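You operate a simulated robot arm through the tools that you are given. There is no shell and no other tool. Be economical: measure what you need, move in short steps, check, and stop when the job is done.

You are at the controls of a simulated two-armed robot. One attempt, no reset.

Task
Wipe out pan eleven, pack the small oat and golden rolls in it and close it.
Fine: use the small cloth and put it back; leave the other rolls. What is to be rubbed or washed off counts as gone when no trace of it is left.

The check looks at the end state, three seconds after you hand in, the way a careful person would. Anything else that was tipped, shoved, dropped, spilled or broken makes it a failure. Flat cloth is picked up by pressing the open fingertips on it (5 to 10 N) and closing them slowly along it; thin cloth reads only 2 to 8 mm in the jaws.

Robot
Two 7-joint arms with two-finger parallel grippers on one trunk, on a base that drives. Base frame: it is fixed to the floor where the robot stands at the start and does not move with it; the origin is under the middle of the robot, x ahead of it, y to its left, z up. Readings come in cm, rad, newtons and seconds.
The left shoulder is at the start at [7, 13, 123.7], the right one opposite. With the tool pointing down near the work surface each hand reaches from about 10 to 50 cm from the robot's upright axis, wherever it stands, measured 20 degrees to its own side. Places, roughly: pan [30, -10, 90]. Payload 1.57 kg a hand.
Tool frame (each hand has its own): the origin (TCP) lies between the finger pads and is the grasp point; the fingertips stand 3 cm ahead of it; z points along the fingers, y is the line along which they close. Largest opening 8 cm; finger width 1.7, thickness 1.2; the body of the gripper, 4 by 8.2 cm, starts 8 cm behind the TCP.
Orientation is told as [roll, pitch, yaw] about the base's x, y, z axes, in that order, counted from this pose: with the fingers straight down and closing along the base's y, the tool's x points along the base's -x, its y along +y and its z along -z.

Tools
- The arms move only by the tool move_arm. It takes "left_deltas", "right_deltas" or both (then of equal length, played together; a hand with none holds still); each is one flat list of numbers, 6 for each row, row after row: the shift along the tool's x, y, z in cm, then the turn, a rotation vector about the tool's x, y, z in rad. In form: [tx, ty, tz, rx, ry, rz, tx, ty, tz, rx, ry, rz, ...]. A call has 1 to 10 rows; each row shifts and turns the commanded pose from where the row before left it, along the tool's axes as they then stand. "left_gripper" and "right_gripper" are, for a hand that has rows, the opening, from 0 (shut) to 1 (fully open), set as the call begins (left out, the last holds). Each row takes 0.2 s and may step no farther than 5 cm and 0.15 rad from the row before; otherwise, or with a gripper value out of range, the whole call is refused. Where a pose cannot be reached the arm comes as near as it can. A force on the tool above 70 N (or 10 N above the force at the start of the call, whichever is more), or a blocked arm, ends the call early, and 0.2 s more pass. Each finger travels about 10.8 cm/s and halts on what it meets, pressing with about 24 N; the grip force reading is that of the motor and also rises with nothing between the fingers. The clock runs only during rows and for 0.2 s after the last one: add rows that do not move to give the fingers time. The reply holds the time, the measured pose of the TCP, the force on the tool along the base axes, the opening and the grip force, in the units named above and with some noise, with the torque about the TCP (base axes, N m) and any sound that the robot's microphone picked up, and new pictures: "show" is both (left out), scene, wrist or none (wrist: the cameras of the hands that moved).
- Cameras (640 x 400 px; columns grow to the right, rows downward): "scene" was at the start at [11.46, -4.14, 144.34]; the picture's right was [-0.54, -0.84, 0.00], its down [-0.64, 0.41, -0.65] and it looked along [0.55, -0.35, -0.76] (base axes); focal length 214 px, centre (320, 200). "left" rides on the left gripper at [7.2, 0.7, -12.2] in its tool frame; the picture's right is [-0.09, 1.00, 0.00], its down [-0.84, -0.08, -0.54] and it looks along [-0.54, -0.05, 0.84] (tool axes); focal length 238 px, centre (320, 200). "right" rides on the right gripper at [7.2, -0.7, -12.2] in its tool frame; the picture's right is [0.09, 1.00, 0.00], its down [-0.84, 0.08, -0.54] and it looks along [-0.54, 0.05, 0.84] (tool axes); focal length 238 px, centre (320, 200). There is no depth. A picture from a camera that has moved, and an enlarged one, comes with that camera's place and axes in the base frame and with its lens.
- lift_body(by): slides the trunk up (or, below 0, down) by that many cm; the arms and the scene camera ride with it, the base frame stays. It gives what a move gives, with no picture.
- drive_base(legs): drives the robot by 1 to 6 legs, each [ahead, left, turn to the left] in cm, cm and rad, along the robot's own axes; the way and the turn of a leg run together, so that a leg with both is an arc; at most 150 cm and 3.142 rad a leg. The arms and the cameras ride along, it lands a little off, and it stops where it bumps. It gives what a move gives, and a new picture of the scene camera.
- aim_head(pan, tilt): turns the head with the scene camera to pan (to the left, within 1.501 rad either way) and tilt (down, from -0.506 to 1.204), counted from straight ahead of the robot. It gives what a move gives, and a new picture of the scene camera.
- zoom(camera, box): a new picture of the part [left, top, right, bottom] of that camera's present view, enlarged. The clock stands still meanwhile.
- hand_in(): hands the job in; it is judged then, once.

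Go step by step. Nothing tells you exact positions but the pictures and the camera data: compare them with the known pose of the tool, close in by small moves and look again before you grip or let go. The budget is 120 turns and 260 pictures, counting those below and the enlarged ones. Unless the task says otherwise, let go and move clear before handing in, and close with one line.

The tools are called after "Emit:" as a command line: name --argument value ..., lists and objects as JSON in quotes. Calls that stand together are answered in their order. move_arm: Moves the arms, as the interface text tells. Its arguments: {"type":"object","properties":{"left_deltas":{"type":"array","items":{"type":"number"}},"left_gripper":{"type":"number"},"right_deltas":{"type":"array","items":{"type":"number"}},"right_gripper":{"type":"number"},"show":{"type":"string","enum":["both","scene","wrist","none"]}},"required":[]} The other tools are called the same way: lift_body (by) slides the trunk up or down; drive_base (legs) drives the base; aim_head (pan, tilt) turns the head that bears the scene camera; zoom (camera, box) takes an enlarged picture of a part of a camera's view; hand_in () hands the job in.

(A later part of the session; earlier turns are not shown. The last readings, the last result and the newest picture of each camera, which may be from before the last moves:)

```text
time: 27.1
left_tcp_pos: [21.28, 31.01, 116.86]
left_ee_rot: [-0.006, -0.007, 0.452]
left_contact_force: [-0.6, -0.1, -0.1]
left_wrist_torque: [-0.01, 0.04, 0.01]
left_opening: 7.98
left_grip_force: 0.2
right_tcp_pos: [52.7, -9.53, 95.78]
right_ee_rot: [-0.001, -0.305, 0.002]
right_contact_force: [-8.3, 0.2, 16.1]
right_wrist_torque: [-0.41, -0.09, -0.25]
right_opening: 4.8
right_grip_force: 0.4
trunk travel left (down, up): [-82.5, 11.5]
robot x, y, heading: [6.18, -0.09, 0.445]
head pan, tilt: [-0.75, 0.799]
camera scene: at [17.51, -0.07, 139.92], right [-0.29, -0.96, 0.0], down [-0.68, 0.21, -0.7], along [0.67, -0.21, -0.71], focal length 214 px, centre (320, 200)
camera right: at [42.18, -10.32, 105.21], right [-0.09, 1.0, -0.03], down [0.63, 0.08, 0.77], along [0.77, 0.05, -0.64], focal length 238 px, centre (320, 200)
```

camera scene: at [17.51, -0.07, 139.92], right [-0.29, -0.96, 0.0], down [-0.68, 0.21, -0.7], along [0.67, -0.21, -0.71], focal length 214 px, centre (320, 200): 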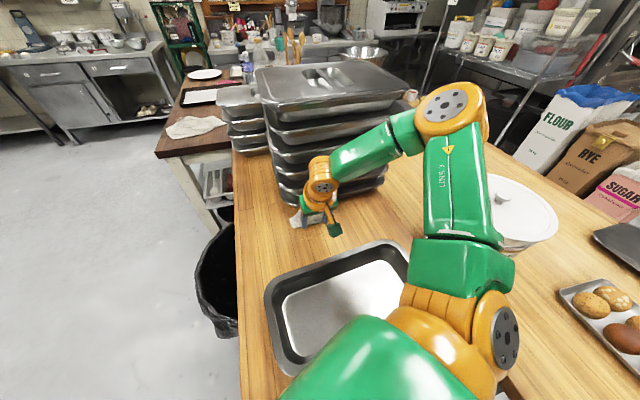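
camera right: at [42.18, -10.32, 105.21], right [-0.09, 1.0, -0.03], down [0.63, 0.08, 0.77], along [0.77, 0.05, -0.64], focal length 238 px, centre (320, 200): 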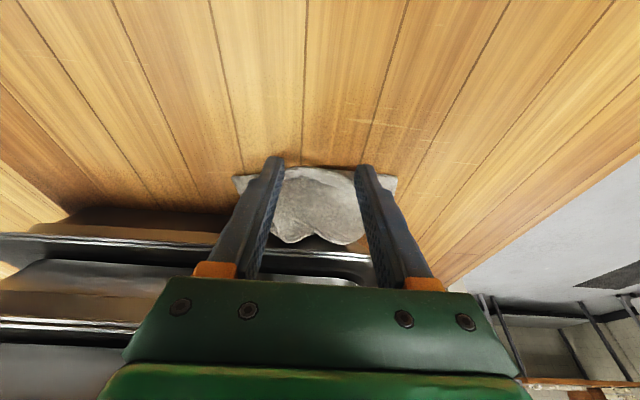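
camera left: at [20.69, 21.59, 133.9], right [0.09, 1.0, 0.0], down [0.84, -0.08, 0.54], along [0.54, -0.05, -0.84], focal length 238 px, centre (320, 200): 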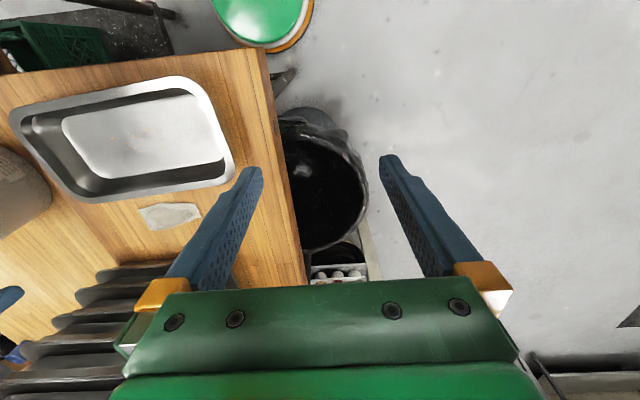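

Emit:
move_arm --right_deltas '[-0.1, 0, -0.3, 0, 0, 0, 0, 0, 0, 0, 0, 0]' --right_gripper 0.4 --show "none"

Emit:
move_arm --right_deltas '[0, 0, 0, 0, 0, 0, 0, 0, 0, 0, 0, 0]' --right_gripper 0.2 --show "none"

Emit:
move_arm --right_deltas '[0, 0, 0, 0, 0, 0, 0, 0, 0, 0, 0, 0]' --right_gripper 0.0 --show "wrist"

```text
time: 27.7
left_tcp_pos: [21.53, 30.82, 116.92]
left_ee_rot: [-0.002, -0.006, 0.452]
left_contact_force: [0.6, -0.4, 0.2]
left_wrist_torque: [0.03, 0.02, 0.03]
left_opening: 8.0
left_grip_force: 0.0
right_tcp_pos: [52.84, -9.83, 95.93]
right_ee_rot: [0.001, -0.305, 0.002]
right_contact_force: [-10.2, -4.5, 1.7]
right_wrist_torque: [-0.15, 0.23, -0.31]
right_opening: 3.53
right_grip_force: 1.4
trunk travel left (down, up): [-82.5, 11.5]
robot x, y, heading: [6.62, 0.24, 0.45]
head pan, tilt: [-0.75, 0.799]
```

```text
time: 28.3
left_tcp_pos: [21.28, 30.9, 117.06]
left_ee_rot: [-0.001, -0.007, 0.451]
left_contact_force: [-0.1, 0.7, 0.1]
left_wrist_torque: [0.0, -0.01, -0.02]
left_opening: 8.01
left_grip_force: 0.1
right_tcp_pos: [52.61, -9.84, 96.01]
right_ee_rot: [0.003, -0.306, 0.002]
right_contact_force: [-13.3, -7.1, 2.8]
right_wrist_torque: [-0.18, 0.27, -0.35]
right_opening: 2.22
right_grip_force: 3.1
trunk travel left (down, up): [-82.5, 11.5]
robot x, y, heading: [6.49, -0.21, 0.453]
head pan, tilt: [-0.75, 0.799]
```

```text
time: 28.9
left_tcp_pos: [21.24, 30.82, 116.99]
left_ee_rot: [-0.002, -0.009, 0.453]
left_contact_force: [-0.1, -0.8, 0.0]
left_wrist_torque: [0.01, 0.02, -0.03]
left_opening: 8.01
left_grip_force: 0.0
right_tcp_pos: [52.6, -9.75, 96.03]
right_ee_rot: [0.005, -0.307, 0.005]
right_contact_force: [-15.0, -4.4, 3.9]
right_wrist_torque: [-0.17, 0.35, -0.2]
right_opening: 0.0
right_grip_force: 21.2
trunk travel left (down, up): [-82.5, 11.5]
robot x, y, heading: [6.14, 0.01, 0.451]
head pan, tilt: [-0.75, 0.799]
camera right: at [42.15, -10.56, 105.47], right [-0.09, 1.0, -0.02], down [0.63, 0.08, 0.77], along [0.77, 0.06, -0.64], focal length 238 px, centre (320, 200)
```

right: 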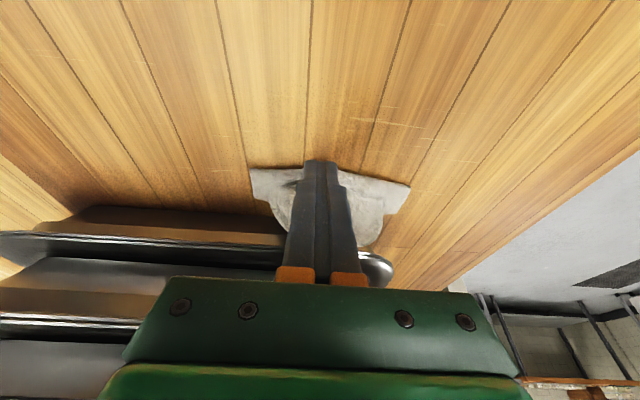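

The fingers closed in front of the cloth edge (x≈54.4) and missed it. I'll retract, tilt a bit more, open, and line up for a diagonal approach onto it under the rim.

Emit:
move_arm --right_deltas '[0, 0, -2, 0, 0, 0, 0, 0, -2, 0, 0, 0, 0, 0, 0, 0, -0.15, 0, -1.34, 2.25, 1.48, 0, 0, 0, 0, 0, 0, 0, 0, 0]' --right_gripper 0.0 --show "none"

Emit:
move_arm --right_deltas '[0, 0, 0, 0, 0, 0, 0, 0, 0, 0, 0, 0, 0, 0, 0, 0, 0, 0]' --right_gripper 0.55 --show "both"

```text
time: 30.1
left_tcp_pos: [22.09, 30.93, 116.88]
left_ee_rot: [-0.001, 0.0, 0.452]
left_contact_force: [0.0, 0.1, 0.5]
left_wrist_torque: [0.0, -0.01, 0.03]
left_opening: 8.01
left_grip_force: 0.0
right_tcp_pos: [53.91, -7.42, 98.89]
right_ee_rot: [0.001, -0.452, 0.003]
right_contact_force: [0.9, 0.5, 0.3]
right_wrist_torque: [-0.01, -0.02, -0.01]
right_opening: 0.0
right_grip_force: 21.5
trunk travel left (down, up): [-82.5, 11.5]
robot x, y, heading: [6.68, -0.1, 0.452]
head pan, tilt: [-0.75, 0.799]
```

```text
time: 30.9
left_tcp_pos: [21.92, 31.1, 116.81]
left_ee_rot: [-0.001, -0.001, 0.451]
left_contact_force: [0.0, 0.9, -0.2]
left_wrist_torque: [0.02, 0.0, 0.0]
left_opening: 7.99
left_grip_force: 0.0
right_tcp_pos: [53.83, -7.25, 98.75]
right_ee_rot: [0.002, -0.451, 0.003]
right_contact_force: [-0.8, -0.3, 1.1]
right_wrist_torque: [0.0, 0.01, -0.03]
right_opening: 4.39
right_grip_force: 0.1
trunk travel left (down, up): [-82.5, 11.5]
robot x, y, heading: [6.09, -0.17, 0.456]
head pan, tilt: [-0.75, 0.799]
camera scene: at [18.38, -0.17, 139.83], right [-0.29, -0.96, 0.0], down [-0.68, 0.21, -0.7], along [0.67, -0.21, -0.72], focal length 214 px, centre (320, 200)
camera right: at [42.12, -8.2, 106.65], right [-0.09, 1.0, -0.04], down [0.52, 0.08, 0.85], along [0.85, 0.05, -0.52], focal length 238 px, centre (320, 200)
```

scene: 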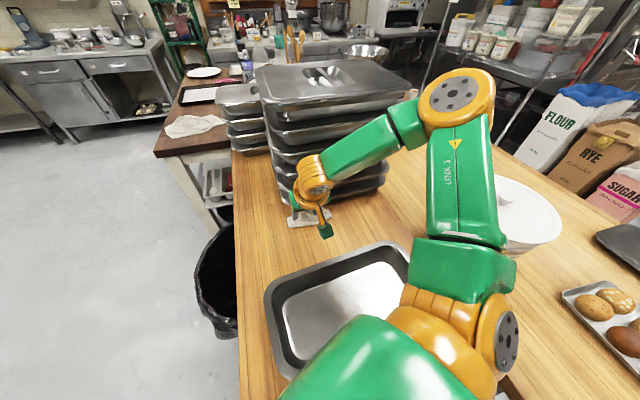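
right: 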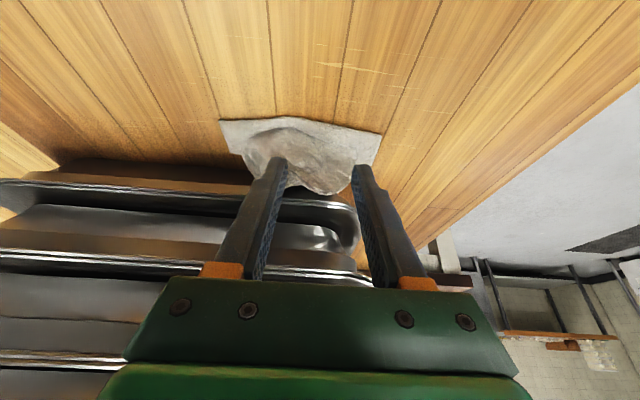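

Aligned over the near half of the cloth. Advance along the finger axis until light contact.

Emit:
move_arm --right_deltas '[0, 0, 1.2, 0, 0, 0, 0, 0, 1.0, 0, 0, 0, 0, 0, 0.6, 0, 0, 0, 0, 0, 0, 0, 0, 0]' --show "wrist"

```text
time: 31.9
left_tcp_pos: [19.96, 31.1, 117.14]
left_ee_rot: [-0.011, -0.018, 0.454]
left_contact_force: [-1.3, 0.0, -0.2]
left_wrist_torque: [-0.01, -0.01, -0.02]
left_opening: 7.99
left_grip_force: 0.1
right_tcp_pos: [53.3, -7.01, 97.33]
right_ee_rot: [0.001, -0.47, 0.002]
right_contact_force: [-27.6, 0.3, 39.0]
right_wrist_torque: [-1.14, -0.16, -0.81]
right_opening: 4.39
right_grip_force: 0.1
trunk travel left (down, up): [-82.5, 11.5]
robot x, y, heading: [6.24, -0.29, 0.453]
head pan, tilt: [-0.75, 0.799]
camera right: at [41.42, -7.88, 104.84], right [-0.09, 1.0, -0.04], down [0.5, 0.08, 0.86], along [0.86, 0.05, -0.51], focal length 238 px, centre (320, 200)
```

right: 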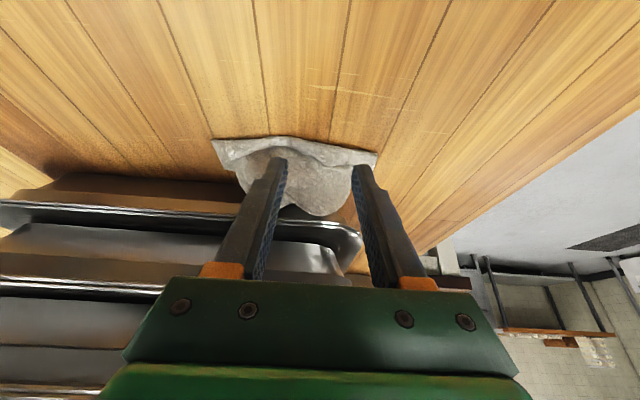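

The contact is the puffed-up middle of the cloth itself (about 3 cm high). I'll retract, open fully, straddle the bulge at y≈-9.4, and pinch it.

Emit:
move_arm --right_deltas '[0, 0, -2.5, 0, 0, 0, 0, 0, -2.5, 0, 0, 0, 0, -2.1, 0, 0, 0, 0, 0, 0, 0, 0, 0, 0]' --right_gripper 1.0 --show "wrist"

```text
time: 32.9
left_tcp_pos: [22.23, 30.94, 116.8]
left_ee_rot: [0.0, 0.002, 0.452]
left_contact_force: [0.1, 0.2, -0.5]
left_wrist_torque: [0.01, 0.04, 0.01]
left_opening: 7.98
left_grip_force: 0.0
right_tcp_pos: [52.94, -9.41, 100.58]
right_ee_rot: [0.002, -0.449, 0.004]
right_contact_force: [1.0, 0.8, 0.8]
right_wrist_torque: [0.0, 0.03, 0.01]
right_opening: 7.98
right_grip_force: 0.1
trunk travel left (down, up): [-82.5, 11.5]
robot x, y, heading: [6.13, 0.15, 0.454]
head pan, tilt: [-0.75, 0.799]
camera right: at [41.23, -10.17, 108.5], right [-0.09, 1.0, -0.04], down [0.52, 0.08, 0.85], along [0.85, 0.05, -0.52], focal length 238 px, centre (320, 200)
```

right: 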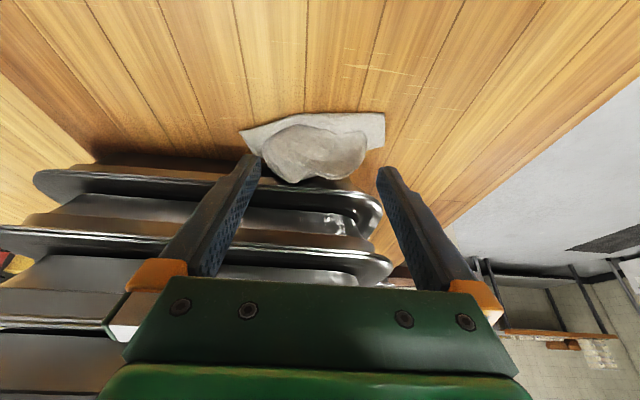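

Emit:
move_arm --right_deltas '[0.45, 0, 1.8, 0, 0, 0, 0, 0, 1.8, 0, 0, 0, 0, 0, 1.2, 0, 0, 0, 0, 0, 0, 0, 0, 0]' --show "wrist"

```text
time: 33.9
left_tcp_pos: [20.8, 31.02, 116.99]
left_ee_rot: [-0.006, -0.011, 0.453]
left_contact_force: [-0.4, 0.9, -0.2]
left_wrist_torque: [-0.01, 0.01, 0.01]
left_opening: 8.0
left_grip_force: 0.0
right_tcp_pos: [53.47, -9.39, 96.89]
right_ee_rot: [0.0, -0.465, 0.003]
right_contact_force: [-13.7, -3.4, 26.2]
right_wrist_torque: [-0.03, -0.23, -0.12]
right_opening: 7.98
right_grip_force: 0.0
trunk travel left (down, up): [-82.5, 11.5]
robot x, y, heading: [6.43, -0.1, 0.451]
head pan, tilt: [-0.75, 0.799]
camera right: at [41.62, -10.12, 104.57], right [-0.09, 1.0, -0.04], down [0.51, 0.08, 0.86], along [0.86, 0.05, -0.51], focal length 238 px, centre (320, 200)
```

right: 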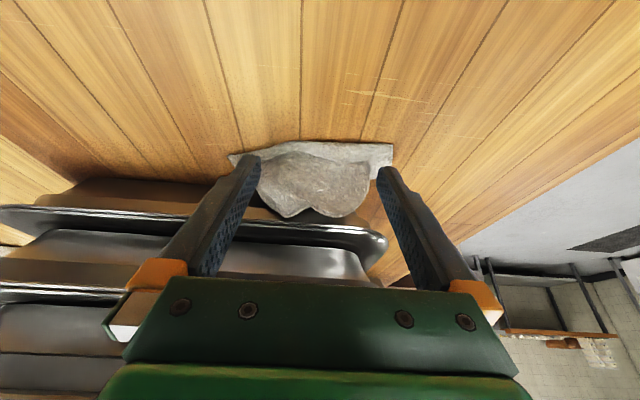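

Emit:
zoom --camera "scene" --box '[250, 140, 410, 250]'

Emit:
zoom --camera "right" --box '[190, 120, 430, 270]'

```text
3.64 times, centred on (330, 195) of scene
camera zoom: at [16.9, -0.18, 139.99], right [-0.3, -0.96, 0.0], down [-0.68, 0.21, -0.71], along [0.67, -0.21, -0.71], focal length 780 px, centre (284, 218)
```

zoom: 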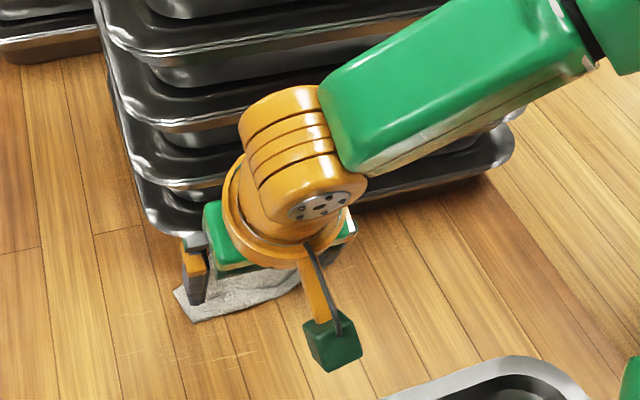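

```text
2.67 times, centred on (310, 195) of right
camera zoom: at [41.62, -10.12, 104.57], right [-0.09, 1.0, -0.04], down [0.51, 0.08, 0.86], along [0.86, 0.05, -0.51], focal length 636 px, centre (347, 213)
```

zoom: 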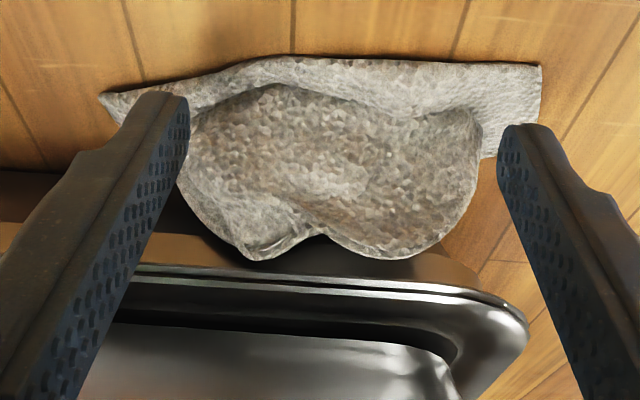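

The flap stands between the open fingers. I'll ease off a little and close slowly on it.

Emit:
move_arm --right_deltas '[0, 0, -0.5, 0, 0, 0, 0, 0, 0, 0, 0, 0]' --right_gripper 0.7 --show "none"

Emit:
move_arm --right_deltas '[0, 0, 0, 0, 0, 0, 0, 0, 0, 0, 0, 0]' --right_gripper 0.4 --show "wrist"

Emit:
move_arm --right_deltas '[0, 0, 0, 0, 0, 0, 0, 0, 0, 0, 0, 0]' --right_gripper 0.15 --show "none"

Emit:
move_arm --right_deltas '[0, 0, 0, 0, 0, 0, 0, 0, 0, 0, 0, 0]' --right_gripper 0.0 --show "wrist"

```text
time: 34.5
left_tcp_pos: [21.17, 30.73, 117.1]
left_ee_rot: [-0.003, -0.008, 0.45]
left_contact_force: [0.5, 0.9, 0.0]
left_wrist_torque: [-0.02, -0.01, 0.05]
left_opening: 8.02
left_grip_force: 0.0
right_tcp_pos: [53.57, -9.66, 97.19]
right_ee_rot: [0.003, -0.457, 0.002]
right_contact_force: [-16.4, -6.3, 8.8]
right_wrist_torque: [-0.27, 0.16, -0.46]
right_opening: 6.56
right_grip_force: 5.3
trunk travel left (down, up): [-82.5, 11.5]
robot x, y, heading: [6.06, 0.32, 0.452]
head pan, tilt: [-0.75, 0.799]
```

```text
time: 35.1
left_tcp_pos: [20.97, 30.47, 117.06]
left_ee_rot: [-0.001, -0.011, 0.451]
left_contact_force: [0.1, 0.4, -0.1]
left_wrist_torque: [0.01, 0.02, -0.03]
left_opening: 7.99
left_grip_force: 0.0
right_tcp_pos: [53.4, -9.86, 97.22]
right_ee_rot: [0.004, -0.46, 0.001]
right_contact_force: [-19.4, -13.8, 12.2]
right_wrist_torque: [-0.47, 0.18, -0.85]
right_opening: 4.48
right_grip_force: 7.2
trunk travel left (down, up): [-82.5, 11.5]
robot x, y, heading: [6.47, 0.28, 0.449]
head pan, tilt: [-0.75, 0.799]
camera right: at [41.57, -10.61, 104.89], right [-0.08, 1.0, -0.04], down [0.51, 0.07, 0.86], along [0.86, 0.05, -0.51], focal length 238 px, centre (320, 200)
```

right: 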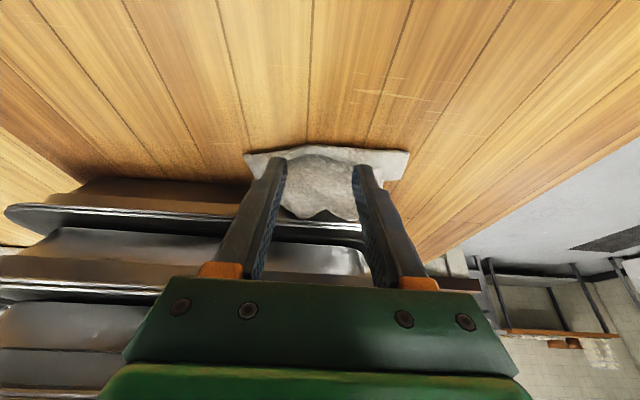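

```text
time: 35.7
left_tcp_pos: [20.68, 30.46, 117.23]
left_ee_rot: [-0.001, -0.014, 0.452]
left_contact_force: [0.7, -1.0, -0.1]
left_wrist_torque: [-0.01, 0.01, 0.02]
left_opening: 8.0
left_grip_force: 0.1
right_tcp_pos: [53.25, -9.77, 97.32]
right_ee_rot: [0.005, -0.463, 0.0]
right_contact_force: [-21.6, -15.6, 14.0]
right_wrist_torque: [-0.54, 0.22, -0.68]
right_opening: 2.59
right_grip_force: 7.7
trunk travel left (down, up): [-82.5, 11.5]
robot x, y, heading: [6.22, 0.11, 0.449]
head pan, tilt: [-0.75, 0.799]
```

```text
time: 36.3
left_tcp_pos: [20.42, 30.43, 117.16]
left_ee_rot: [-0.001, -0.017, 0.453]
left_contact_force: [-0.1, 0.4, 0.8]
left_wrist_torque: [-0.01, 0.02, -0.01]
left_opening: 8.0
left_grip_force: 0.1
right_tcp_pos: [52.98, -9.82, 97.31]
right_ee_rot: [0.006, -0.463, 0.0]
right_contact_force: [-25.8, -16.3, 16.3]
right_wrist_torque: [-0.42, 0.26, -0.49]
right_opening: 0.0
right_grip_force: 21.5
trunk travel left (down, up): [-82.5, 11.5]
robot x, y, heading: [6.21, -0.12, 0.45]
head pan, tilt: [-0.75, 0.799]
camera right: at [41.18, -10.68, 105.02], right [-0.09, 1.0, -0.03], down [0.51, 0.07, 0.86], along [0.86, 0.06, -0.51], focal length 238 px, centre (320, 200)
```

right: 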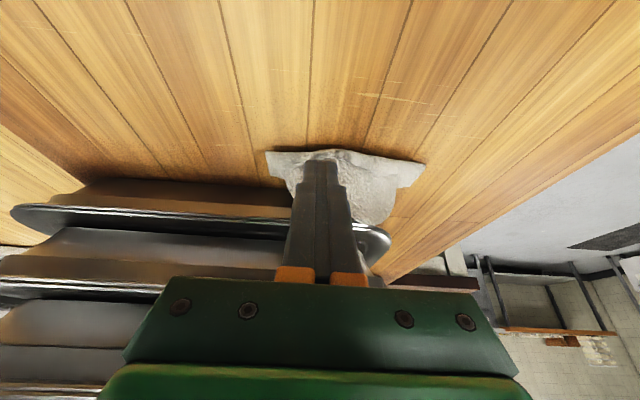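

Missed again: the near edge of the cloth is tucked under the lowest pan rim, so I'll press the closed fingertips down on it and drag it toward me.

Emit:
move_arm --right_deltas '[0.71, 0, 0.77, 0, 0, 0, 0.53, 0, 0.63, 0, 0, 0, 0, 0, 0, 0, 0, 0]' --show "wrist"

```text
time: 37.1
left_tcp_pos: [20.0, 31.01, 116.98]
left_ee_rot: [-0.008, -0.016, 0.453]
left_contact_force: [0.3, -1.3, -0.3]
left_wrist_torque: [0.01, 0.0, -0.01]
left_opening: 8.0
left_grip_force: 0.0
right_tcp_pos: [52.36, -9.24, 95.77]
right_ee_rot: [0.005, -0.468, 0.005]
right_contact_force: [-22.9, -4.1, 36.6]
right_wrist_torque: [-0.21, -0.24, -0.16]
right_opening: 0.0
right_grip_force: 21.2
trunk travel left (down, up): [-82.5, 11.5]
robot x, y, heading: [6.77, -0.07, 0.451]
head pan, tilt: [-0.75, 0.799]
camera right: at [40.45, -10.08, 103.38], right [-0.09, 1.0, -0.04], down [0.5, 0.08, 0.86], along [0.86, 0.06, -0.5], focal length 238 px, centre (320, 200)
```

right: 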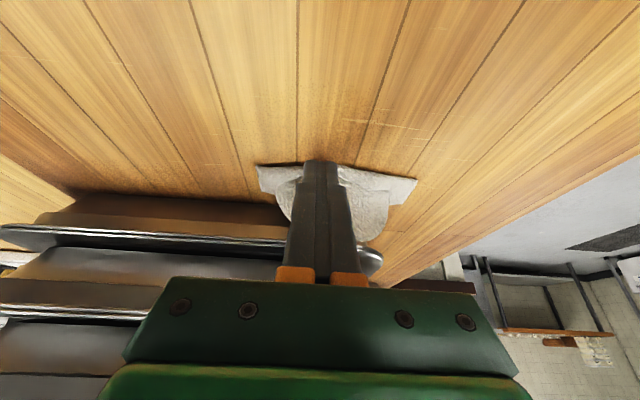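

Now pressing on it; drag back about 5 cm.

Emit:
move_arm --right_deltas '[0.8, 0, -0.6, 0, 0, 0, 0.89, 0, -0.45, 0, 0, 0, 0.89, 0, -0.45, 0, 0, 0, 0.89, 0, -0.45, 0, 0, 0, 0.89, 0, -0.45, 0, 0, 0]' --show "wrist"

```text
time: 38.3
left_tcp_pos: [22.2, 31.0, 116.8]
left_ee_rot: [0.0, 0.0, 0.452]
left_contact_force: [-0.5, -0.3, -0.7]
left_wrist_torque: [0.01, 0.0, -0.01]
left_opening: 8.01
left_grip_force: 0.1
right_tcp_pos: [48.88, -9.46, 95.03]
right_ee_rot: [0.001, -0.449, 0.003]
right_contact_force: [10.6, 0.4, 10.6]
right_wrist_torque: [0.01, -0.33, -0.01]
right_opening: 0.0
right_grip_force: 21.2
trunk travel left (down, up): [-82.5, 11.5]
robot x, y, heading: [6.08, 0.16, 0.449]
head pan, tilt: [-0.75, 0.799]
camera right: at [37.21, -10.19, 102.91], right [-0.09, 1.0, -0.04], down [0.52, 0.08, 0.85], along [0.85, 0.05, -0.52], focal length 238 px, centre (320, 200)
```

right: 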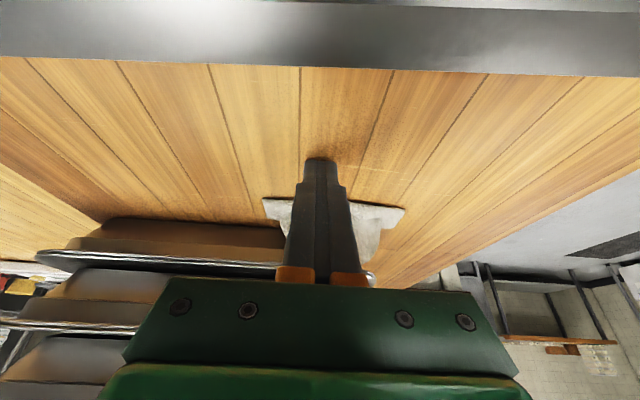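

The tip slid off; the cloth stayed. I'll pull the hand back and take a clear look from both cameras.

Emit:
move_arm --right_deltas '[0, 0, -4, 0, 0, 0, 1, -3, -3, 0, 0, 0, 1, -4, -2, 0, 0, 0, 0, 0, 0, 0, 0, 0]' --right_gripper 0.6 --show "none"

Emit:
zoom --camera "scene" --box '[250, 140, 410, 250]'

Emit:
zoom --camera "right" --box '[240, 50, 480, 210]'

```text
time: 39.3
left_tcp_pos: [22.01, 31.18, 116.83]
left_ee_rot: [-0.001, 0.001, 0.452]
left_contact_force: [-0.5, 0.5, -1.4]
left_wrist_torque: [-0.05, 0.0, 0.01]
left_opening: 7.99
left_grip_force: 0.1
right_tcp_pos: [46.42, -16.37, 102.55]
right_ee_rot: [0.001, -0.448, 0.007]
right_contact_force: [0.0, 0.3, 0.1]
right_wrist_torque: [0.02, -0.02, -0.01]
right_opening: 4.78
right_grip_force: 0.0
right hand out of reach, approached as far as the arm can: row 2, 3
trunk travel left (down, up): [-82.5, 11.5]
robot x, y, heading: [6.22, 0.04, 0.453]
head pan, tilt: [-0.75, 0.799]
```

```text
3.64 times, centred on (330, 195) of scene
camera zoom: at [18.35, -0.06, 139.83], right [-0.29, -0.96, 0.0], down [-0.68, 0.21, -0.7], along [0.67, -0.21, -0.72], focal length 780 px, centre (284, 218)
```

zoom: 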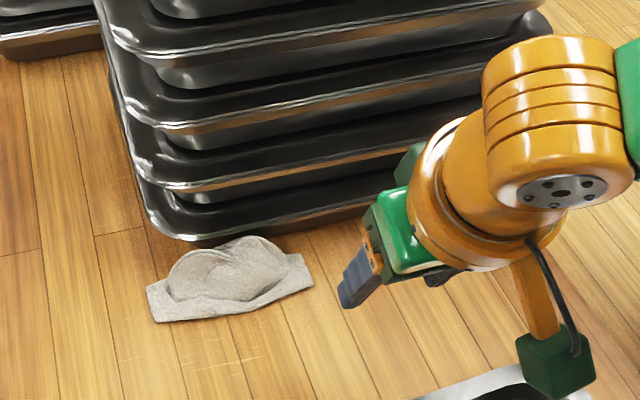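

```text
2.50 times, centred on (360, 130) of right
camera zoom: at [34.7, -17.28, 110.4], right [-0.09, 1.0, -0.04], down [0.52, 0.08, 0.85], along [0.85, 0.06, -0.52], focal length 596 px, centre (220, 375)
```

zoom: 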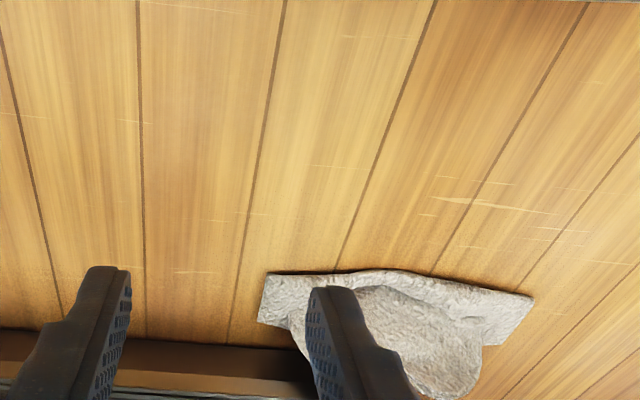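

Now it's clear: the cloth's +y corner lies flat at about (55.4,-1.2), free of the stack. I'll grip it there.

Emit:
move_arm --right_deltas '[0, 0, 0, 0, 0.15, 0, -1.93, 3.35, 1.0, 0, 0, 0, -1.93, 3.35, 1.0, 0, 0, 0, -1.93, 3.35, 1.0, 0, 0, 0, -1.93, 3.35, 1.0, 0, 0, 0, 0, 0, 0, 0, 0, 0]' --right_gripper 0.4 --show "wrist"

Emit:
zoom --camera "scene" --box '[250, 140, 410, 250]'

```text
time: 40.7
left_tcp_pos: [21.99, 30.98, 116.77]
left_ee_rot: [0.0, -0.001, 0.452]
left_contact_force: [-0.4, -0.3, -1.6]
left_wrist_torque: [-0.03, -0.02, 0.06]
left_opening: 7.99
left_grip_force: 0.1
right_tcp_pos: [55.0, -3.3, 101.32]
right_ee_rot: [0.003, -0.301, 0.003]
right_contact_force: [-0.2, 0.1, 0.6]
right_wrist_torque: [0.01, -0.02, 0.0]
right_opening: 3.18
right_grip_force: 0.1
trunk travel left (down, up): [-82.5, 11.5]
robot x, y, heading: [6.36, 0.21, 0.45]
head pan, tilt: [-0.75, 0.799]
camera right: at [44.59, -4.12, 110.81], right [-0.09, 1.0, -0.02], down [0.64, 0.08, 0.77], along [0.76, 0.06, -0.64], focal length 238 px, centre (320, 200)
```

right: 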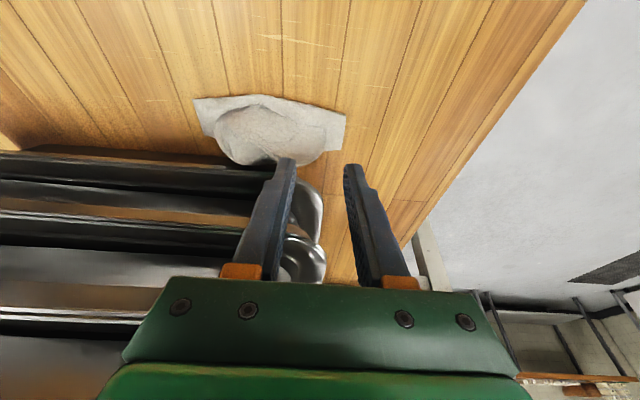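

```text
3.64 times, centred on (330, 195) of scene
camera zoom: at [18.4, -0.21, 139.83], right [-0.29, -0.96, 0.0], down [-0.69, 0.21, -0.7], along [0.67, -0.21, -0.72], focal length 780 px, centre (284, 218)
```

zoom: 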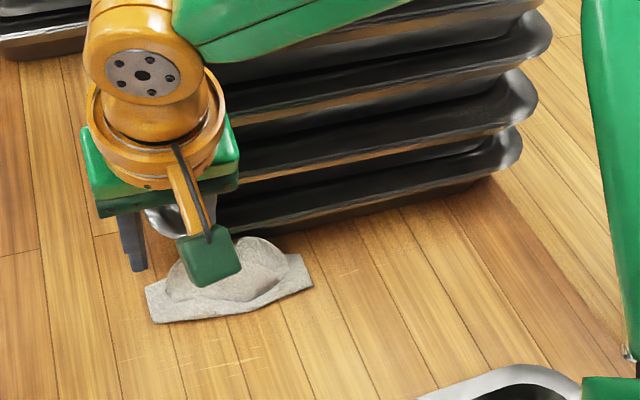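

Emit:
move_arm --right_deltas '[0.37, 0.2, 1.95, 0, 0, 0, 0.37, 0.2, 1.95, 0, 0, 0, 0.3, 0.2, 1.5, 0, 0, 0, 0, 0, 0, 0, 0, 0]' --show "wrist"

```text
time: 41.7
left_tcp_pos: [20.21, 31.17, 117.1]
left_ee_rot: [-0.01, -0.017, 0.452]
left_contact_force: [-0.1, -0.4, -0.1]
left_wrist_torque: [0.01, -0.03, -0.02]
left_opening: 7.97
left_grip_force: 0.0
right_tcp_pos: [54.14, -2.54, 96.5]
right_ee_rot: [0.002, -0.315, 0.004]
right_contact_force: [-20.9, 1.1, 34.1]
right_wrist_torque: [-0.75, 0.0, -0.48]
right_opening: 3.09
right_grip_force: 0.1
trunk travel left (down, up): [-82.5, 11.5]
robot x, y, heading: [6.07, -0.09, 0.453]
head pan, tilt: [-0.75, 0.799]
camera right: at [43.53, -3.31, 105.86], right [-0.09, 1.0, -0.03], down [0.63, 0.08, 0.78], along [0.77, 0.05, -0.63], focal length 238 px, centre (320, 200)
```

right: 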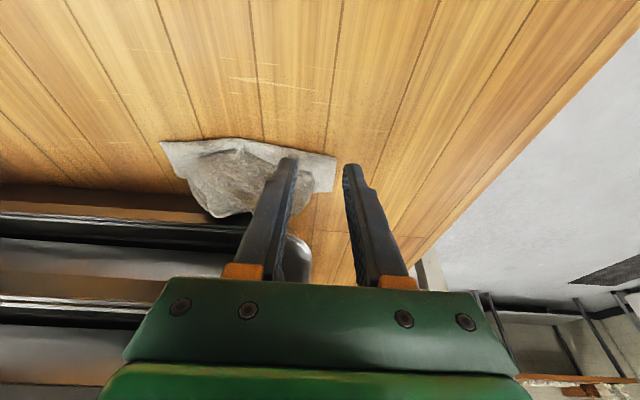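

The −y tip is pressing firmly on the cloth mound now, so drag the cloth toward me with that friction.

Emit:
move_arm --right_deltas '[0.8, -0.2, -0.25, 0, 0, 0, 0.8, -0.2, -0.25, 0, 0, 0, 0.8, -0.2, -0.25, 0, 0, 0, 0.8, 0, -0.25, 0, 0, 0, 0.8, 0, -0.25, 0, 0, 0, 0.8, 0, -0.25, 0, 0, 0]' --show "wrist"

```text
time: 43.1
left_tcp_pos: [22.0, 30.99, 116.98]
left_ee_rot: [0.001, 0.001, 0.451]
left_contact_force: [-0.3, -0.3, -0.1]
left_wrist_torque: [0.01, 0.0, -0.03]
left_opening: 8.02
left_grip_force: 0.0
right_tcp_pos: [50.45, -3.19, 95.76]
right_ee_rot: [0.001, -0.299, 0.003]
right_contact_force: [-0.3, 0.1, 0.0]
right_wrist_torque: [0.02, 0.01, 0.0]
right_opening: 3.21
right_grip_force: 0.1
trunk travel left (down, up): [-82.5, 11.5]
robot x, y, heading: [5.98, -0.23, 0.457]
head pan, tilt: [-0.75, 0.799]
camera right: at [40.01, -4.06, 105.25], right [-0.09, 1.0, -0.03], down [0.64, 0.08, 0.77], along [0.76, 0.05, -0.64], focal length 238 px, centre (320, 200)
```

right: 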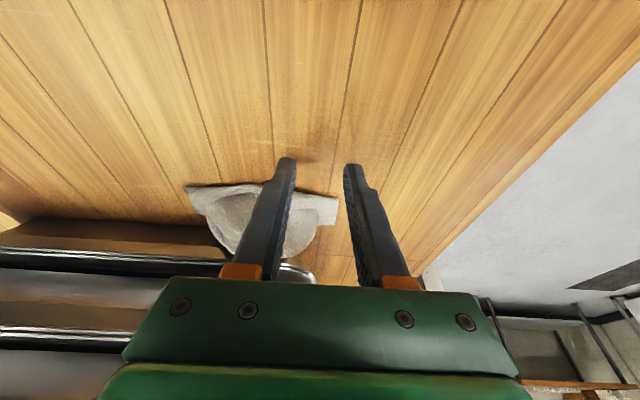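

It slips. I'll lower the trunk 8 cm (hand raised first) to gain low reach so I can press from straight above.

Emit:
move_arm --right_deltas '[-1.2, -2, -4, 0, 0, 0, -1.2, -2, -4, 0, 0, 0, -1, -1.5, -3.5, 0, 0.1, 0, 0, 0, 0, 0, 0.1, 0, 0, 0, 0, 0, 0, 0]' --right_gripper 0.6 --show "none"

Emit:
lift_body --by -8

Emit:
move_arm --right_deltas '[-1, -0.5, 0, 0, 0, 0, -1, -0.5, 0, 0, 0, 0, -1, 0, 0, 0, 0, 0, 0, 0, 0, 0, 0, 0]' --show "both"

```text
time: 44.3
left_tcp_pos: [22.07, 30.99, 116.87]
left_ee_rot: [-0.001, 0.0, 0.452]
left_contact_force: [0.0, 0.4, 0.1]
left_wrist_torque: [0.03, 0.0, 0.0]
left_opening: 8.0
left_grip_force: 0.1
right_tcp_pos: [50.31, -8.88, 107.98]
right_ee_rot: [0.002, -0.1, 0.005]
right_contact_force: [0.1, 0.1, 0.0]
right_wrist_torque: [0.01, 0.0, 0.01]
right_opening: 4.8
right_grip_force: 0.1
trunk travel left (down, up): [-82.5, 11.5]
robot x, y, heading: [6.07, -0.0, 0.449]
head pan, tilt: [-0.75, 0.799]
```

```text
time: 45.5
left_tcp_pos: [21.95, 31.01, 108.84]
left_ee_rot: [-0.001, 0.002, 0.452]
left_contact_force: [-1.0, -0.8, -0.2]
left_wrist_torque: [-0.07, -0.02, -0.02]
left_opening: 7.99
left_grip_force: 0.0
right_tcp_pos: [50.34, -8.89, 100.0]
right_ee_rot: [0.002, -0.1, 0.003]
right_contact_force: [-0.5, -0.1, 0.1]
right_wrist_torque: [0.0, 0.01, -0.01]
right_opening: 4.81
right_grip_force: 0.1
trunk travel left (down, up): [-74.5, 19.5]
robot x, y, heading: [6.07, 0.05, 0.457]
head pan, tilt: [-0.75, 0.799]
```

```text
time: 46.5
left_tcp_pos: [21.95, 31.05, 108.86]
left_ee_rot: [-0.002, 0.0, 0.453]
left_contact_force: [-0.7, 0.4, 0.7]
left_wrist_torque: [0.01, 0.0, 0.02]
left_opening: 8.01
left_grip_force: 0.1
right_tcp_pos: [53.39, -9.73, 100.31]
right_ee_rot: [0.002, -0.1, 0.006]
right_contact_force: [-0.6, 0.2, -0.4]
right_wrist_torque: [0.0, -0.01, 0.0]
right_opening: 4.82
right_grip_force: 0.0
trunk travel left (down, up): [-74.5, 19.5]
robot x, y, heading: [6.65, -0.07, 0.451]
head pan, tilt: [-0.75, 0.799]
camera scene: at [18.43, -0.18, 131.83], right [-0.29, -0.96, 0.0], down [-0.69, 0.21, -0.7], along [0.67, -0.21, -0.72], focal length 214 px, centre (320, 200)
camera right: at [44.94, -10.61, 111.66], right [-0.1, 1.0, -0.01], down [0.78, 0.08, 0.62], along [0.62, 0.05, -0.78], focal length 238 px, centre (320, 200)
```

scene: 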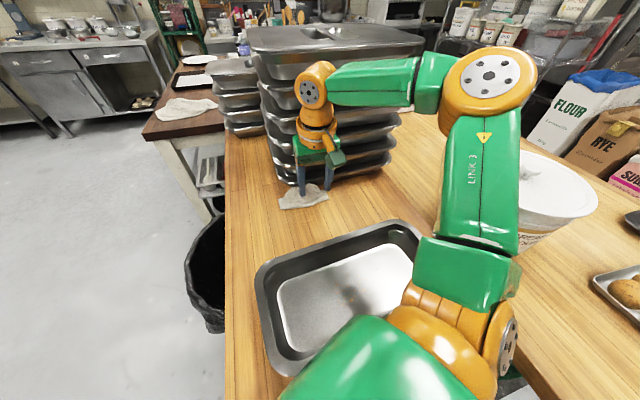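
right: 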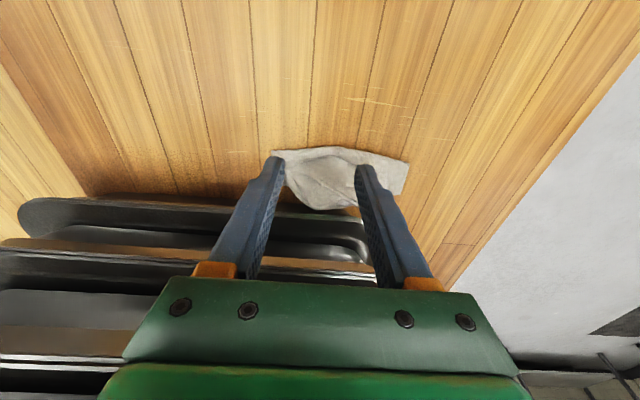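

Reach is better now and the tool is nearly vertical. Open fully, straddle the mound at (56.4,-9.1) and come straight down.

Emit:
move_arm --right_deltas '[-1.35, 0.3, 0.13, 0, 0, 0, -1.35, 0.3, 0.13, 0, 0, 0, 0.15, 0, 1.5, 0, 0, 0, 0.15, 0, 1.5, 0, 0, 0, 0.1, 0, 1, 0, 0, 0, 0, 0, 0, 0, 0, 0]' --right_gripper 1.0 --show "wrist"

```text
time: 47.5
left_tcp_pos: [21.19, 30.81, 109.07]
left_ee_rot: [-0.004, -0.007, 0.449]
left_contact_force: [0.9, 0.5, 0.5]
left_wrist_torque: [0.01, 0.02, -0.02]
left_opening: 8.01
left_grip_force: 0.1
right_tcp_pos: [55.97, -8.87, 99.36]
right_ee_rot: [0.023, -0.142, 0.0]
right_contact_force: [-8.0, -2.1, 32.8]
right_wrist_torque: [0.95, -0.07, 0.2]
right_opening: 7.6
right_grip_force: 0.0
trunk travel left (down, up): [-74.5, 19.5]
robot x, y, heading: [6.5, -0.16, 0.451]
head pan, tilt: [-0.75, 0.799]
stopped in row 4 (right hand): the force on the tool passed its limit at 89 N (the readings are from after the stop); the commanded pose is now the measured one
camera right: at [47.19, -9.94, 110.32], right [-0.09, 1.0, 0.01], down [0.75, 0.06, 0.66], along [0.65, 0.07, -0.75], focal length 238 px, centre (320, 200)
```

right: 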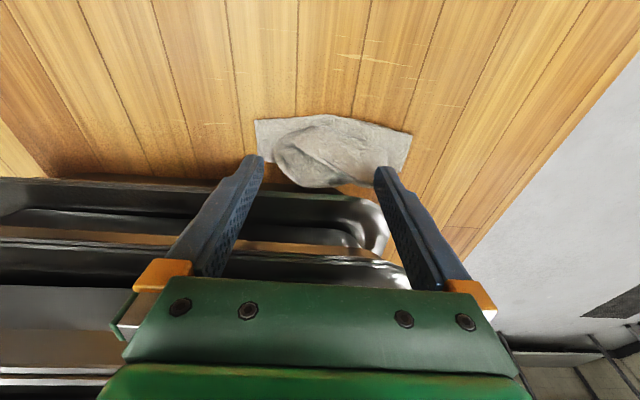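

That was the lowest rim (front edge about x=56.4 here, z 96.5). I'll stay at x≤55.4 and press on the flat strip at y≈-5.

Emit:
move_arm --right_deltas '[0, 0, -2.5, 0, 0, 0, 1.0, 2, 0, -0.023, 0.04, 0, 0, 1.9, 0, 0, 0, 0, 0, 0, 0, 0, 0, 0, 0.2, 0, 2, 0, 0, 0, 0.2, 0, 2, 0, 0, 0, 0, 0, 0, 0, 0, 0]' --right_gripper 0.38 --show "both"

```text
time: 49.0
left_tcp_pos: [21.07, 31.06, 108.9]
left_ee_rot: [-0.006, -0.008, 0.452]
left_contact_force: [0.0, -0.5, 0.9]
left_wrist_torque: [0.02, 0.04, 0.01]
left_opening: 8.01
left_grip_force: 0.0
right_tcp_pos: [54.48, -4.62, 97.41]
right_ee_rot: [0.038, -0.1, 0.001]
right_contact_force: [-12.2, 3.2, 21.1]
right_wrist_torque: [-0.32, 0.22, -0.24]
right_opening: 2.78
right_grip_force: 0.1
trunk travel left (down, up): [-74.5, 19.5]
robot x, y, heading: [6.78, 0.05, 0.449]
head pan, tilt: [-0.75, 0.799]
camera scene: at [17.26, -0.01, 131.95], right [-0.29, -0.96, 0.0], down [-0.68, 0.21, -0.7], along [0.67, -0.21, -0.71], focal length 214 px, centre (320, 200)
camera right: at [46.22, -5.86, 108.83], right [-0.1, 0.99, 0.03], down [0.78, 0.06, 0.62], along [0.62, 0.08, -0.78], focal length 238 px, centre (320, 200)
```

scene: 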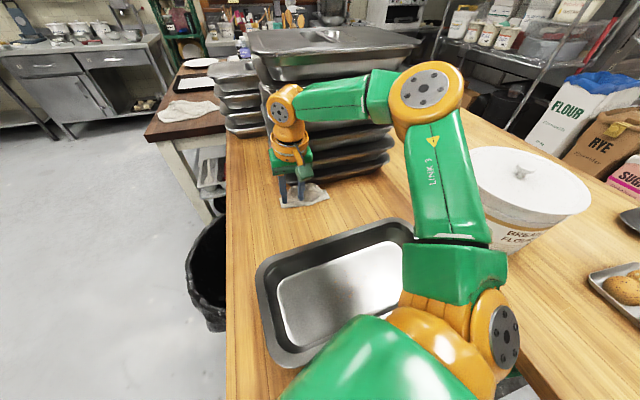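
right: 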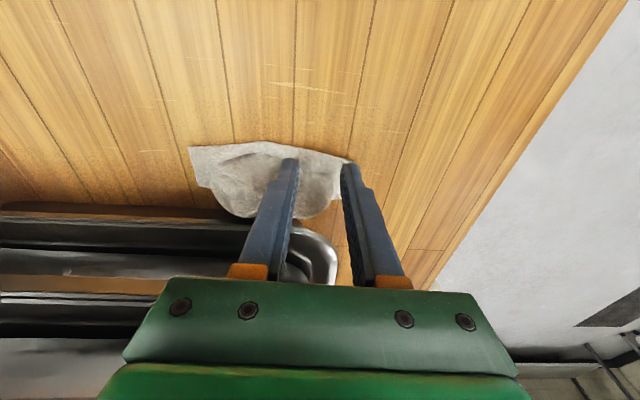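

The tips sit on the cloth. Earlier closes were too fast; I'll ease to a light press and close in small steps.

Emit:
move_arm --right_deltas '[0.1, -0.3, -0.2, 0, 0, 0, 0, 0, 0, 0, 0, 0]' --right_gripper 0.33 --show "none"

Emit:
move_arm --right_deltas '[0, 0, 0, 0, 0, 0]' --right_gripper 0.29 --show "none"

Emit:
move_arm --right_deltas '[0, 0, 0, 0, 0, 0]' --right_gripper 0.25 --show "none"

Emit:
move_arm --right_deltas '[0, 0, 0, 0, 0, 0]' --right_gripper 0.21 --show "none"

Emit:
move_arm --right_deltas '[0, 0, 0, 0, 0, 0]' --right_gripper 0.17 --show "none"

Emit:
move_arm --right_deltas '[0, 0, 0, 0, 0, 0]' --right_gripper 0.13 --show "wrist"

```text
time: 49.6
left_tcp_pos: [21.33, 31.04, 108.91]
left_ee_rot: [-0.006, -0.005, 0.452]
left_contact_force: [-0.2, -0.3, -0.2]
left_wrist_torque: [0.01, 0.02, -0.02]
left_opening: 8.0
left_grip_force: 0.1
right_tcp_pos: [54.51, -4.94, 97.46]
right_ee_rot: [0.037, -0.098, 0.002]
right_contact_force: [-13.8, 3.8, 8.0]
right_wrist_torque: [-0.03, 0.32, -0.24]
right_opening: 2.27
right_grip_force: 0.1
trunk travel left (down, up): [-74.5, 19.5]
robot x, y, heading: [6.25, 0.1, 0.452]
head pan, tilt: [-0.75, 0.799]
```

```text
time: 50.0
left_tcp_pos: [21.37, 31.01, 108.88]
left_ee_rot: [-0.006, -0.006, 0.45]
left_contact_force: [0.3, -0.2, -0.1]
left_wrist_torque: [0.03, -0.04, -0.02]
left_opening: 8.0
left_grip_force: 0.1
right_tcp_pos: [54.71, -4.89, 97.63]
right_ee_rot: [0.038, -0.096, 0.0]
right_contact_force: [-13.1, 2.1, 7.0]
right_wrist_torque: [-0.07, 0.34, -0.24]
right_opening: 2.06
right_grip_force: 0.1
trunk travel left (down, up): [-74.5, 19.5]
robot x, y, heading: [6.35, -0.17, 0.446]
head pan, tilt: [-0.75, 0.799]
```

```text
time: 50.5
left_tcp_pos: [21.38, 31.05, 108.99]
left_ee_rot: [-0.005, -0.007, 0.452]
left_contact_force: [0.1, -0.2, -0.2]
left_wrist_torque: [0.01, -0.01, 0.0]
left_opening: 8.01
left_grip_force: 0.0
right_tcp_pos: [54.62, -5.02, 97.48]
right_ee_rot: [0.039, -0.095, 0.0]
right_contact_force: [-13.2, 1.3, 8.3]
right_wrist_torque: [-0.11, 0.34, -0.25]
right_opening: 1.85
right_grip_force: 0.1
trunk travel left (down, up): [-74.5, 19.5]
robot x, y, heading: [6.26, 0.08, 0.447]
head pan, tilt: [-0.75, 0.799]
```

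```text
time: 50.9
left_tcp_pos: [21.43, 31.05, 108.88]
left_ee_rot: [-0.005, -0.007, 0.451]
left_contact_force: [-0.2, -0.2, 0.4]
left_wrist_torque: [0.01, 0.0, -0.02]
left_opening: 8.0
left_grip_force: 0.1
right_tcp_pos: [54.53, -4.96, 97.55]
right_ee_rot: [0.038, -0.096, 0.003]
right_contact_force: [-14.3, 1.5, 7.9]
right_wrist_torque: [-0.11, 0.28, -0.24]
right_opening: 1.52
right_grip_force: 0.1
trunk travel left (down, up): [-74.5, 19.5]
robot x, y, heading: [6.64, 0.25, 0.448]
head pan, tilt: [-0.75, 0.799]
```

```text
time: 51.2
left_tcp_pos: [21.43, 31.11, 108.97]
left_ee_rot: [-0.005, -0.005, 0.452]
left_contact_force: [-0.2, -0.7, 0.6]
left_wrist_torque: [-0.01, -0.01, 0.02]
left_opening: 7.99
left_grip_force: 0.1
right_tcp_pos: [54.61, -4.93, 97.55]
right_ee_rot: [0.037, -0.093, 0.003]
right_contact_force: [-12.9, 2.8, 6.4]
right_wrist_torque: [-0.07, 0.28, -0.17]
right_opening: 1.15
right_grip_force: 0.1
trunk travel left (down, up): [-74.5, 19.5]
robot x, y, heading: [6.35, -0.04, 0.45]
head pan, tilt: [-0.75, 0.799]
```

```text
time: 51.6
left_tcp_pos: [21.55, 31.19, 108.87]
left_ee_rot: [-0.004, -0.005, 0.452]
left_contact_force: [-0.1, 0.1, -0.1]
left_wrist_torque: [-0.02, 0.01, -0.02]
left_opening: 8.01
left_grip_force: 0.0
right_tcp_pos: [54.75, -5.03, 97.47]
right_ee_rot: [0.039, -0.095, 0.001]
right_contact_force: [-10.2, 3.5, 5.4]
right_wrist_torque: [0.01, 0.25, -0.11]
right_opening: 0.73
right_grip_force: 0.1
trunk travel left (down, up): [-74.5, 19.5]
robot x, y, heading: [6.25, -0.03, 0.451]
head pan, tilt: [-0.75, 0.799]
camera right: at [46.51, -6.14, 108.86], right [-0.1, 0.99, 0.03], down [0.78, 0.06, 0.62], along [0.62, 0.08, -0.78], focal length 238 px, centre (320, 200)
```

right: 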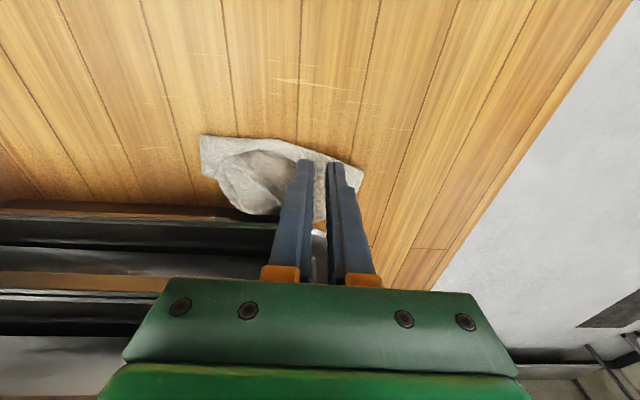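

Emit:
move_arm --right_deltas '[0, 0, 0, 0, 0, 0]' --right_gripper 0.09 --show "none"

Emit:
move_arm --right_deltas '[0, 0, 0, 0, 0, 0]' --right_gripper 0.05 --show "none"

Emit:
move_arm --right_deltas '[0, 0, 0, 0, 0, 0, 0, 0, 0, 0, 0, 0]' --right_gripper 0.0 --show "none"

Emit:
zoom --camera "right" --box '[180, 110, 420, 260]'

```text
time: 52.0
left_tcp_pos: [21.46, 31.11, 108.73]
left_ee_rot: [-0.005, -0.005, 0.452]
left_contact_force: [-0.5, -0.5, 0.2]
left_wrist_torque: [0.03, -0.01, -0.01]
left_opening: 8.04
left_grip_force: 0.0
right_tcp_pos: [54.84, -5.05, 97.46]
right_ee_rot: [0.038, -0.093, 0.001]
right_contact_force: [-10.6, 3.1, 5.4]
right_wrist_torque: [0.02, 0.21, -0.08]
right_opening: 0.42
right_grip_force: 0.0
trunk travel left (down, up): [-74.5, 19.5]
robot x, y, heading: [6.23, 0.06, 0.445]
head pan, tilt: [-0.75, 0.799]
```

```text
time: 52.5
left_tcp_pos: [21.55, 31.09, 108.95]
left_ee_rot: [-0.003, -0.004, 0.451]
left_contact_force: [0.6, 0.4, -0.8]
left_wrist_torque: [0.0, 0.01, -0.03]
left_opening: 8.0
left_grip_force: 0.1
right_tcp_pos: [54.86, -4.9, 97.44]
right_ee_rot: [0.037, -0.093, 0.001]
right_contact_force: [-9.7, 2.2, 5.3]
right_wrist_torque: [-0.01, 0.25, -0.08]
right_opening: 0.19
right_grip_force: 0.1
trunk travel left (down, up): [-74.5, 19.5]
robot x, y, heading: [6.43, 0.34, 0.445]
head pan, tilt: [-0.75, 0.799]
```

```text
time: 53.0
left_tcp_pos: [21.57, 30.96, 108.9]
left_ee_rot: [-0.004, -0.005, 0.449]
left_contact_force: [0.0, -0.9, -0.7]
left_wrist_torque: [-0.02, -0.05, -0.02]
left_opening: 8.01
left_grip_force: 0.0
right_tcp_pos: [54.82, -5.12, 97.4]
right_ee_rot: [0.038, -0.094, -0.001]
right_contact_force: [-8.5, 0.6, 4.1]
right_wrist_torque: [-0.03, 0.2, -0.08]
right_opening: 0.01
right_grip_force: 20.9
trunk travel left (down, up): [-74.5, 19.5]
robot x, y, heading: [6.47, -0.13, 0.452]
head pan, tilt: [-0.75, 0.799]
```

```text
2.67 times, centred on (300, 185) of right
camera zoom: at [46.61, -6.3, 108.81], right [-0.1, 0.99, 0.03], down [0.78, 0.06, 0.62], along [0.62, 0.08, -0.78], focal length 636 px, centre (373, 240)
```

zoom: 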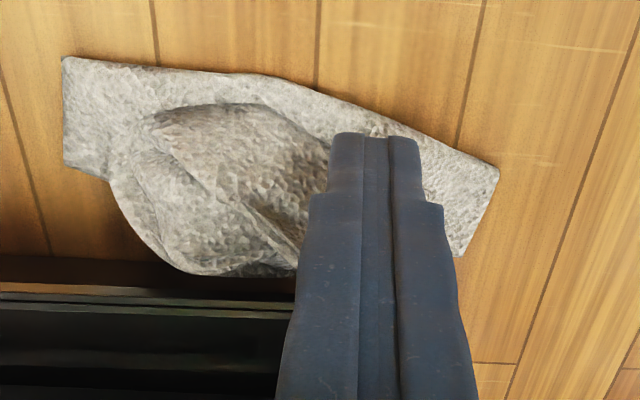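

Still not caught. I'll press closed fingertips hard onto the flat +y corner of the cloth at (55.6,-2.6) and pull it back from there.

Emit:
move_arm --right_deltas '[0, 0, -1.5, 0, 0, 0, -0.5, 2.5, 0, 0, 0, 0, 0.15, 0, 1.5, 0, 0, 0, 0.15, 0, 1.5, 0, 0, 0, 0.08, 0, 0.8, 0, 0, 0, 0, 0, 0, 0, 0, 0]' --show "wrist"

```text
time: 54.5
left_tcp_pos: [21.95, 30.87, 108.91]
left_ee_rot: [0.0, -0.004, 0.451]
left_contact_force: [-0.4, 0.0, 0.0]
left_wrist_torque: [0.0, -0.05, 0.01]
left_opening: 8.0
left_grip_force: 0.0
right_tcp_pos: [55.47, -2.5, 95.12]
right_ee_rot: [0.039, -0.091, 0.0]
right_contact_force: [0.3, 0.1, 0.5]
right_wrist_torque: [0.0, 0.02, -0.04]
right_opening: 0.0
right_grip_force: 21.8
trunk travel left (down, up): [-74.5, 19.5]
robot x, y, heading: [6.54, -0.42, 0.454]
head pan, tilt: [-0.75, 0.799]
camera right: at [47.26, -3.81, 106.58], right [-0.1, 0.99, 0.03], down [0.78, 0.06, 0.62], along [0.61, 0.08, -0.79], focal length 238 px, centre (320, 200)
```

right: 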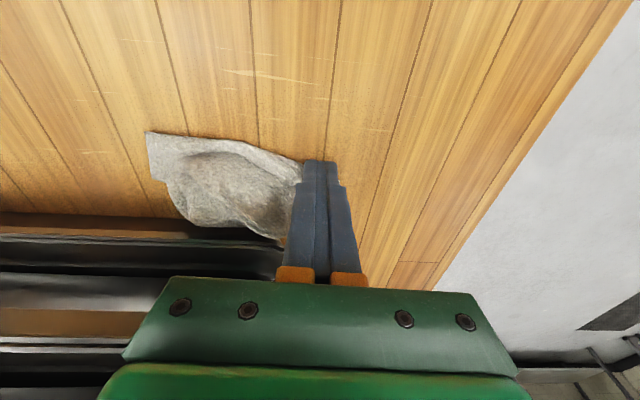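

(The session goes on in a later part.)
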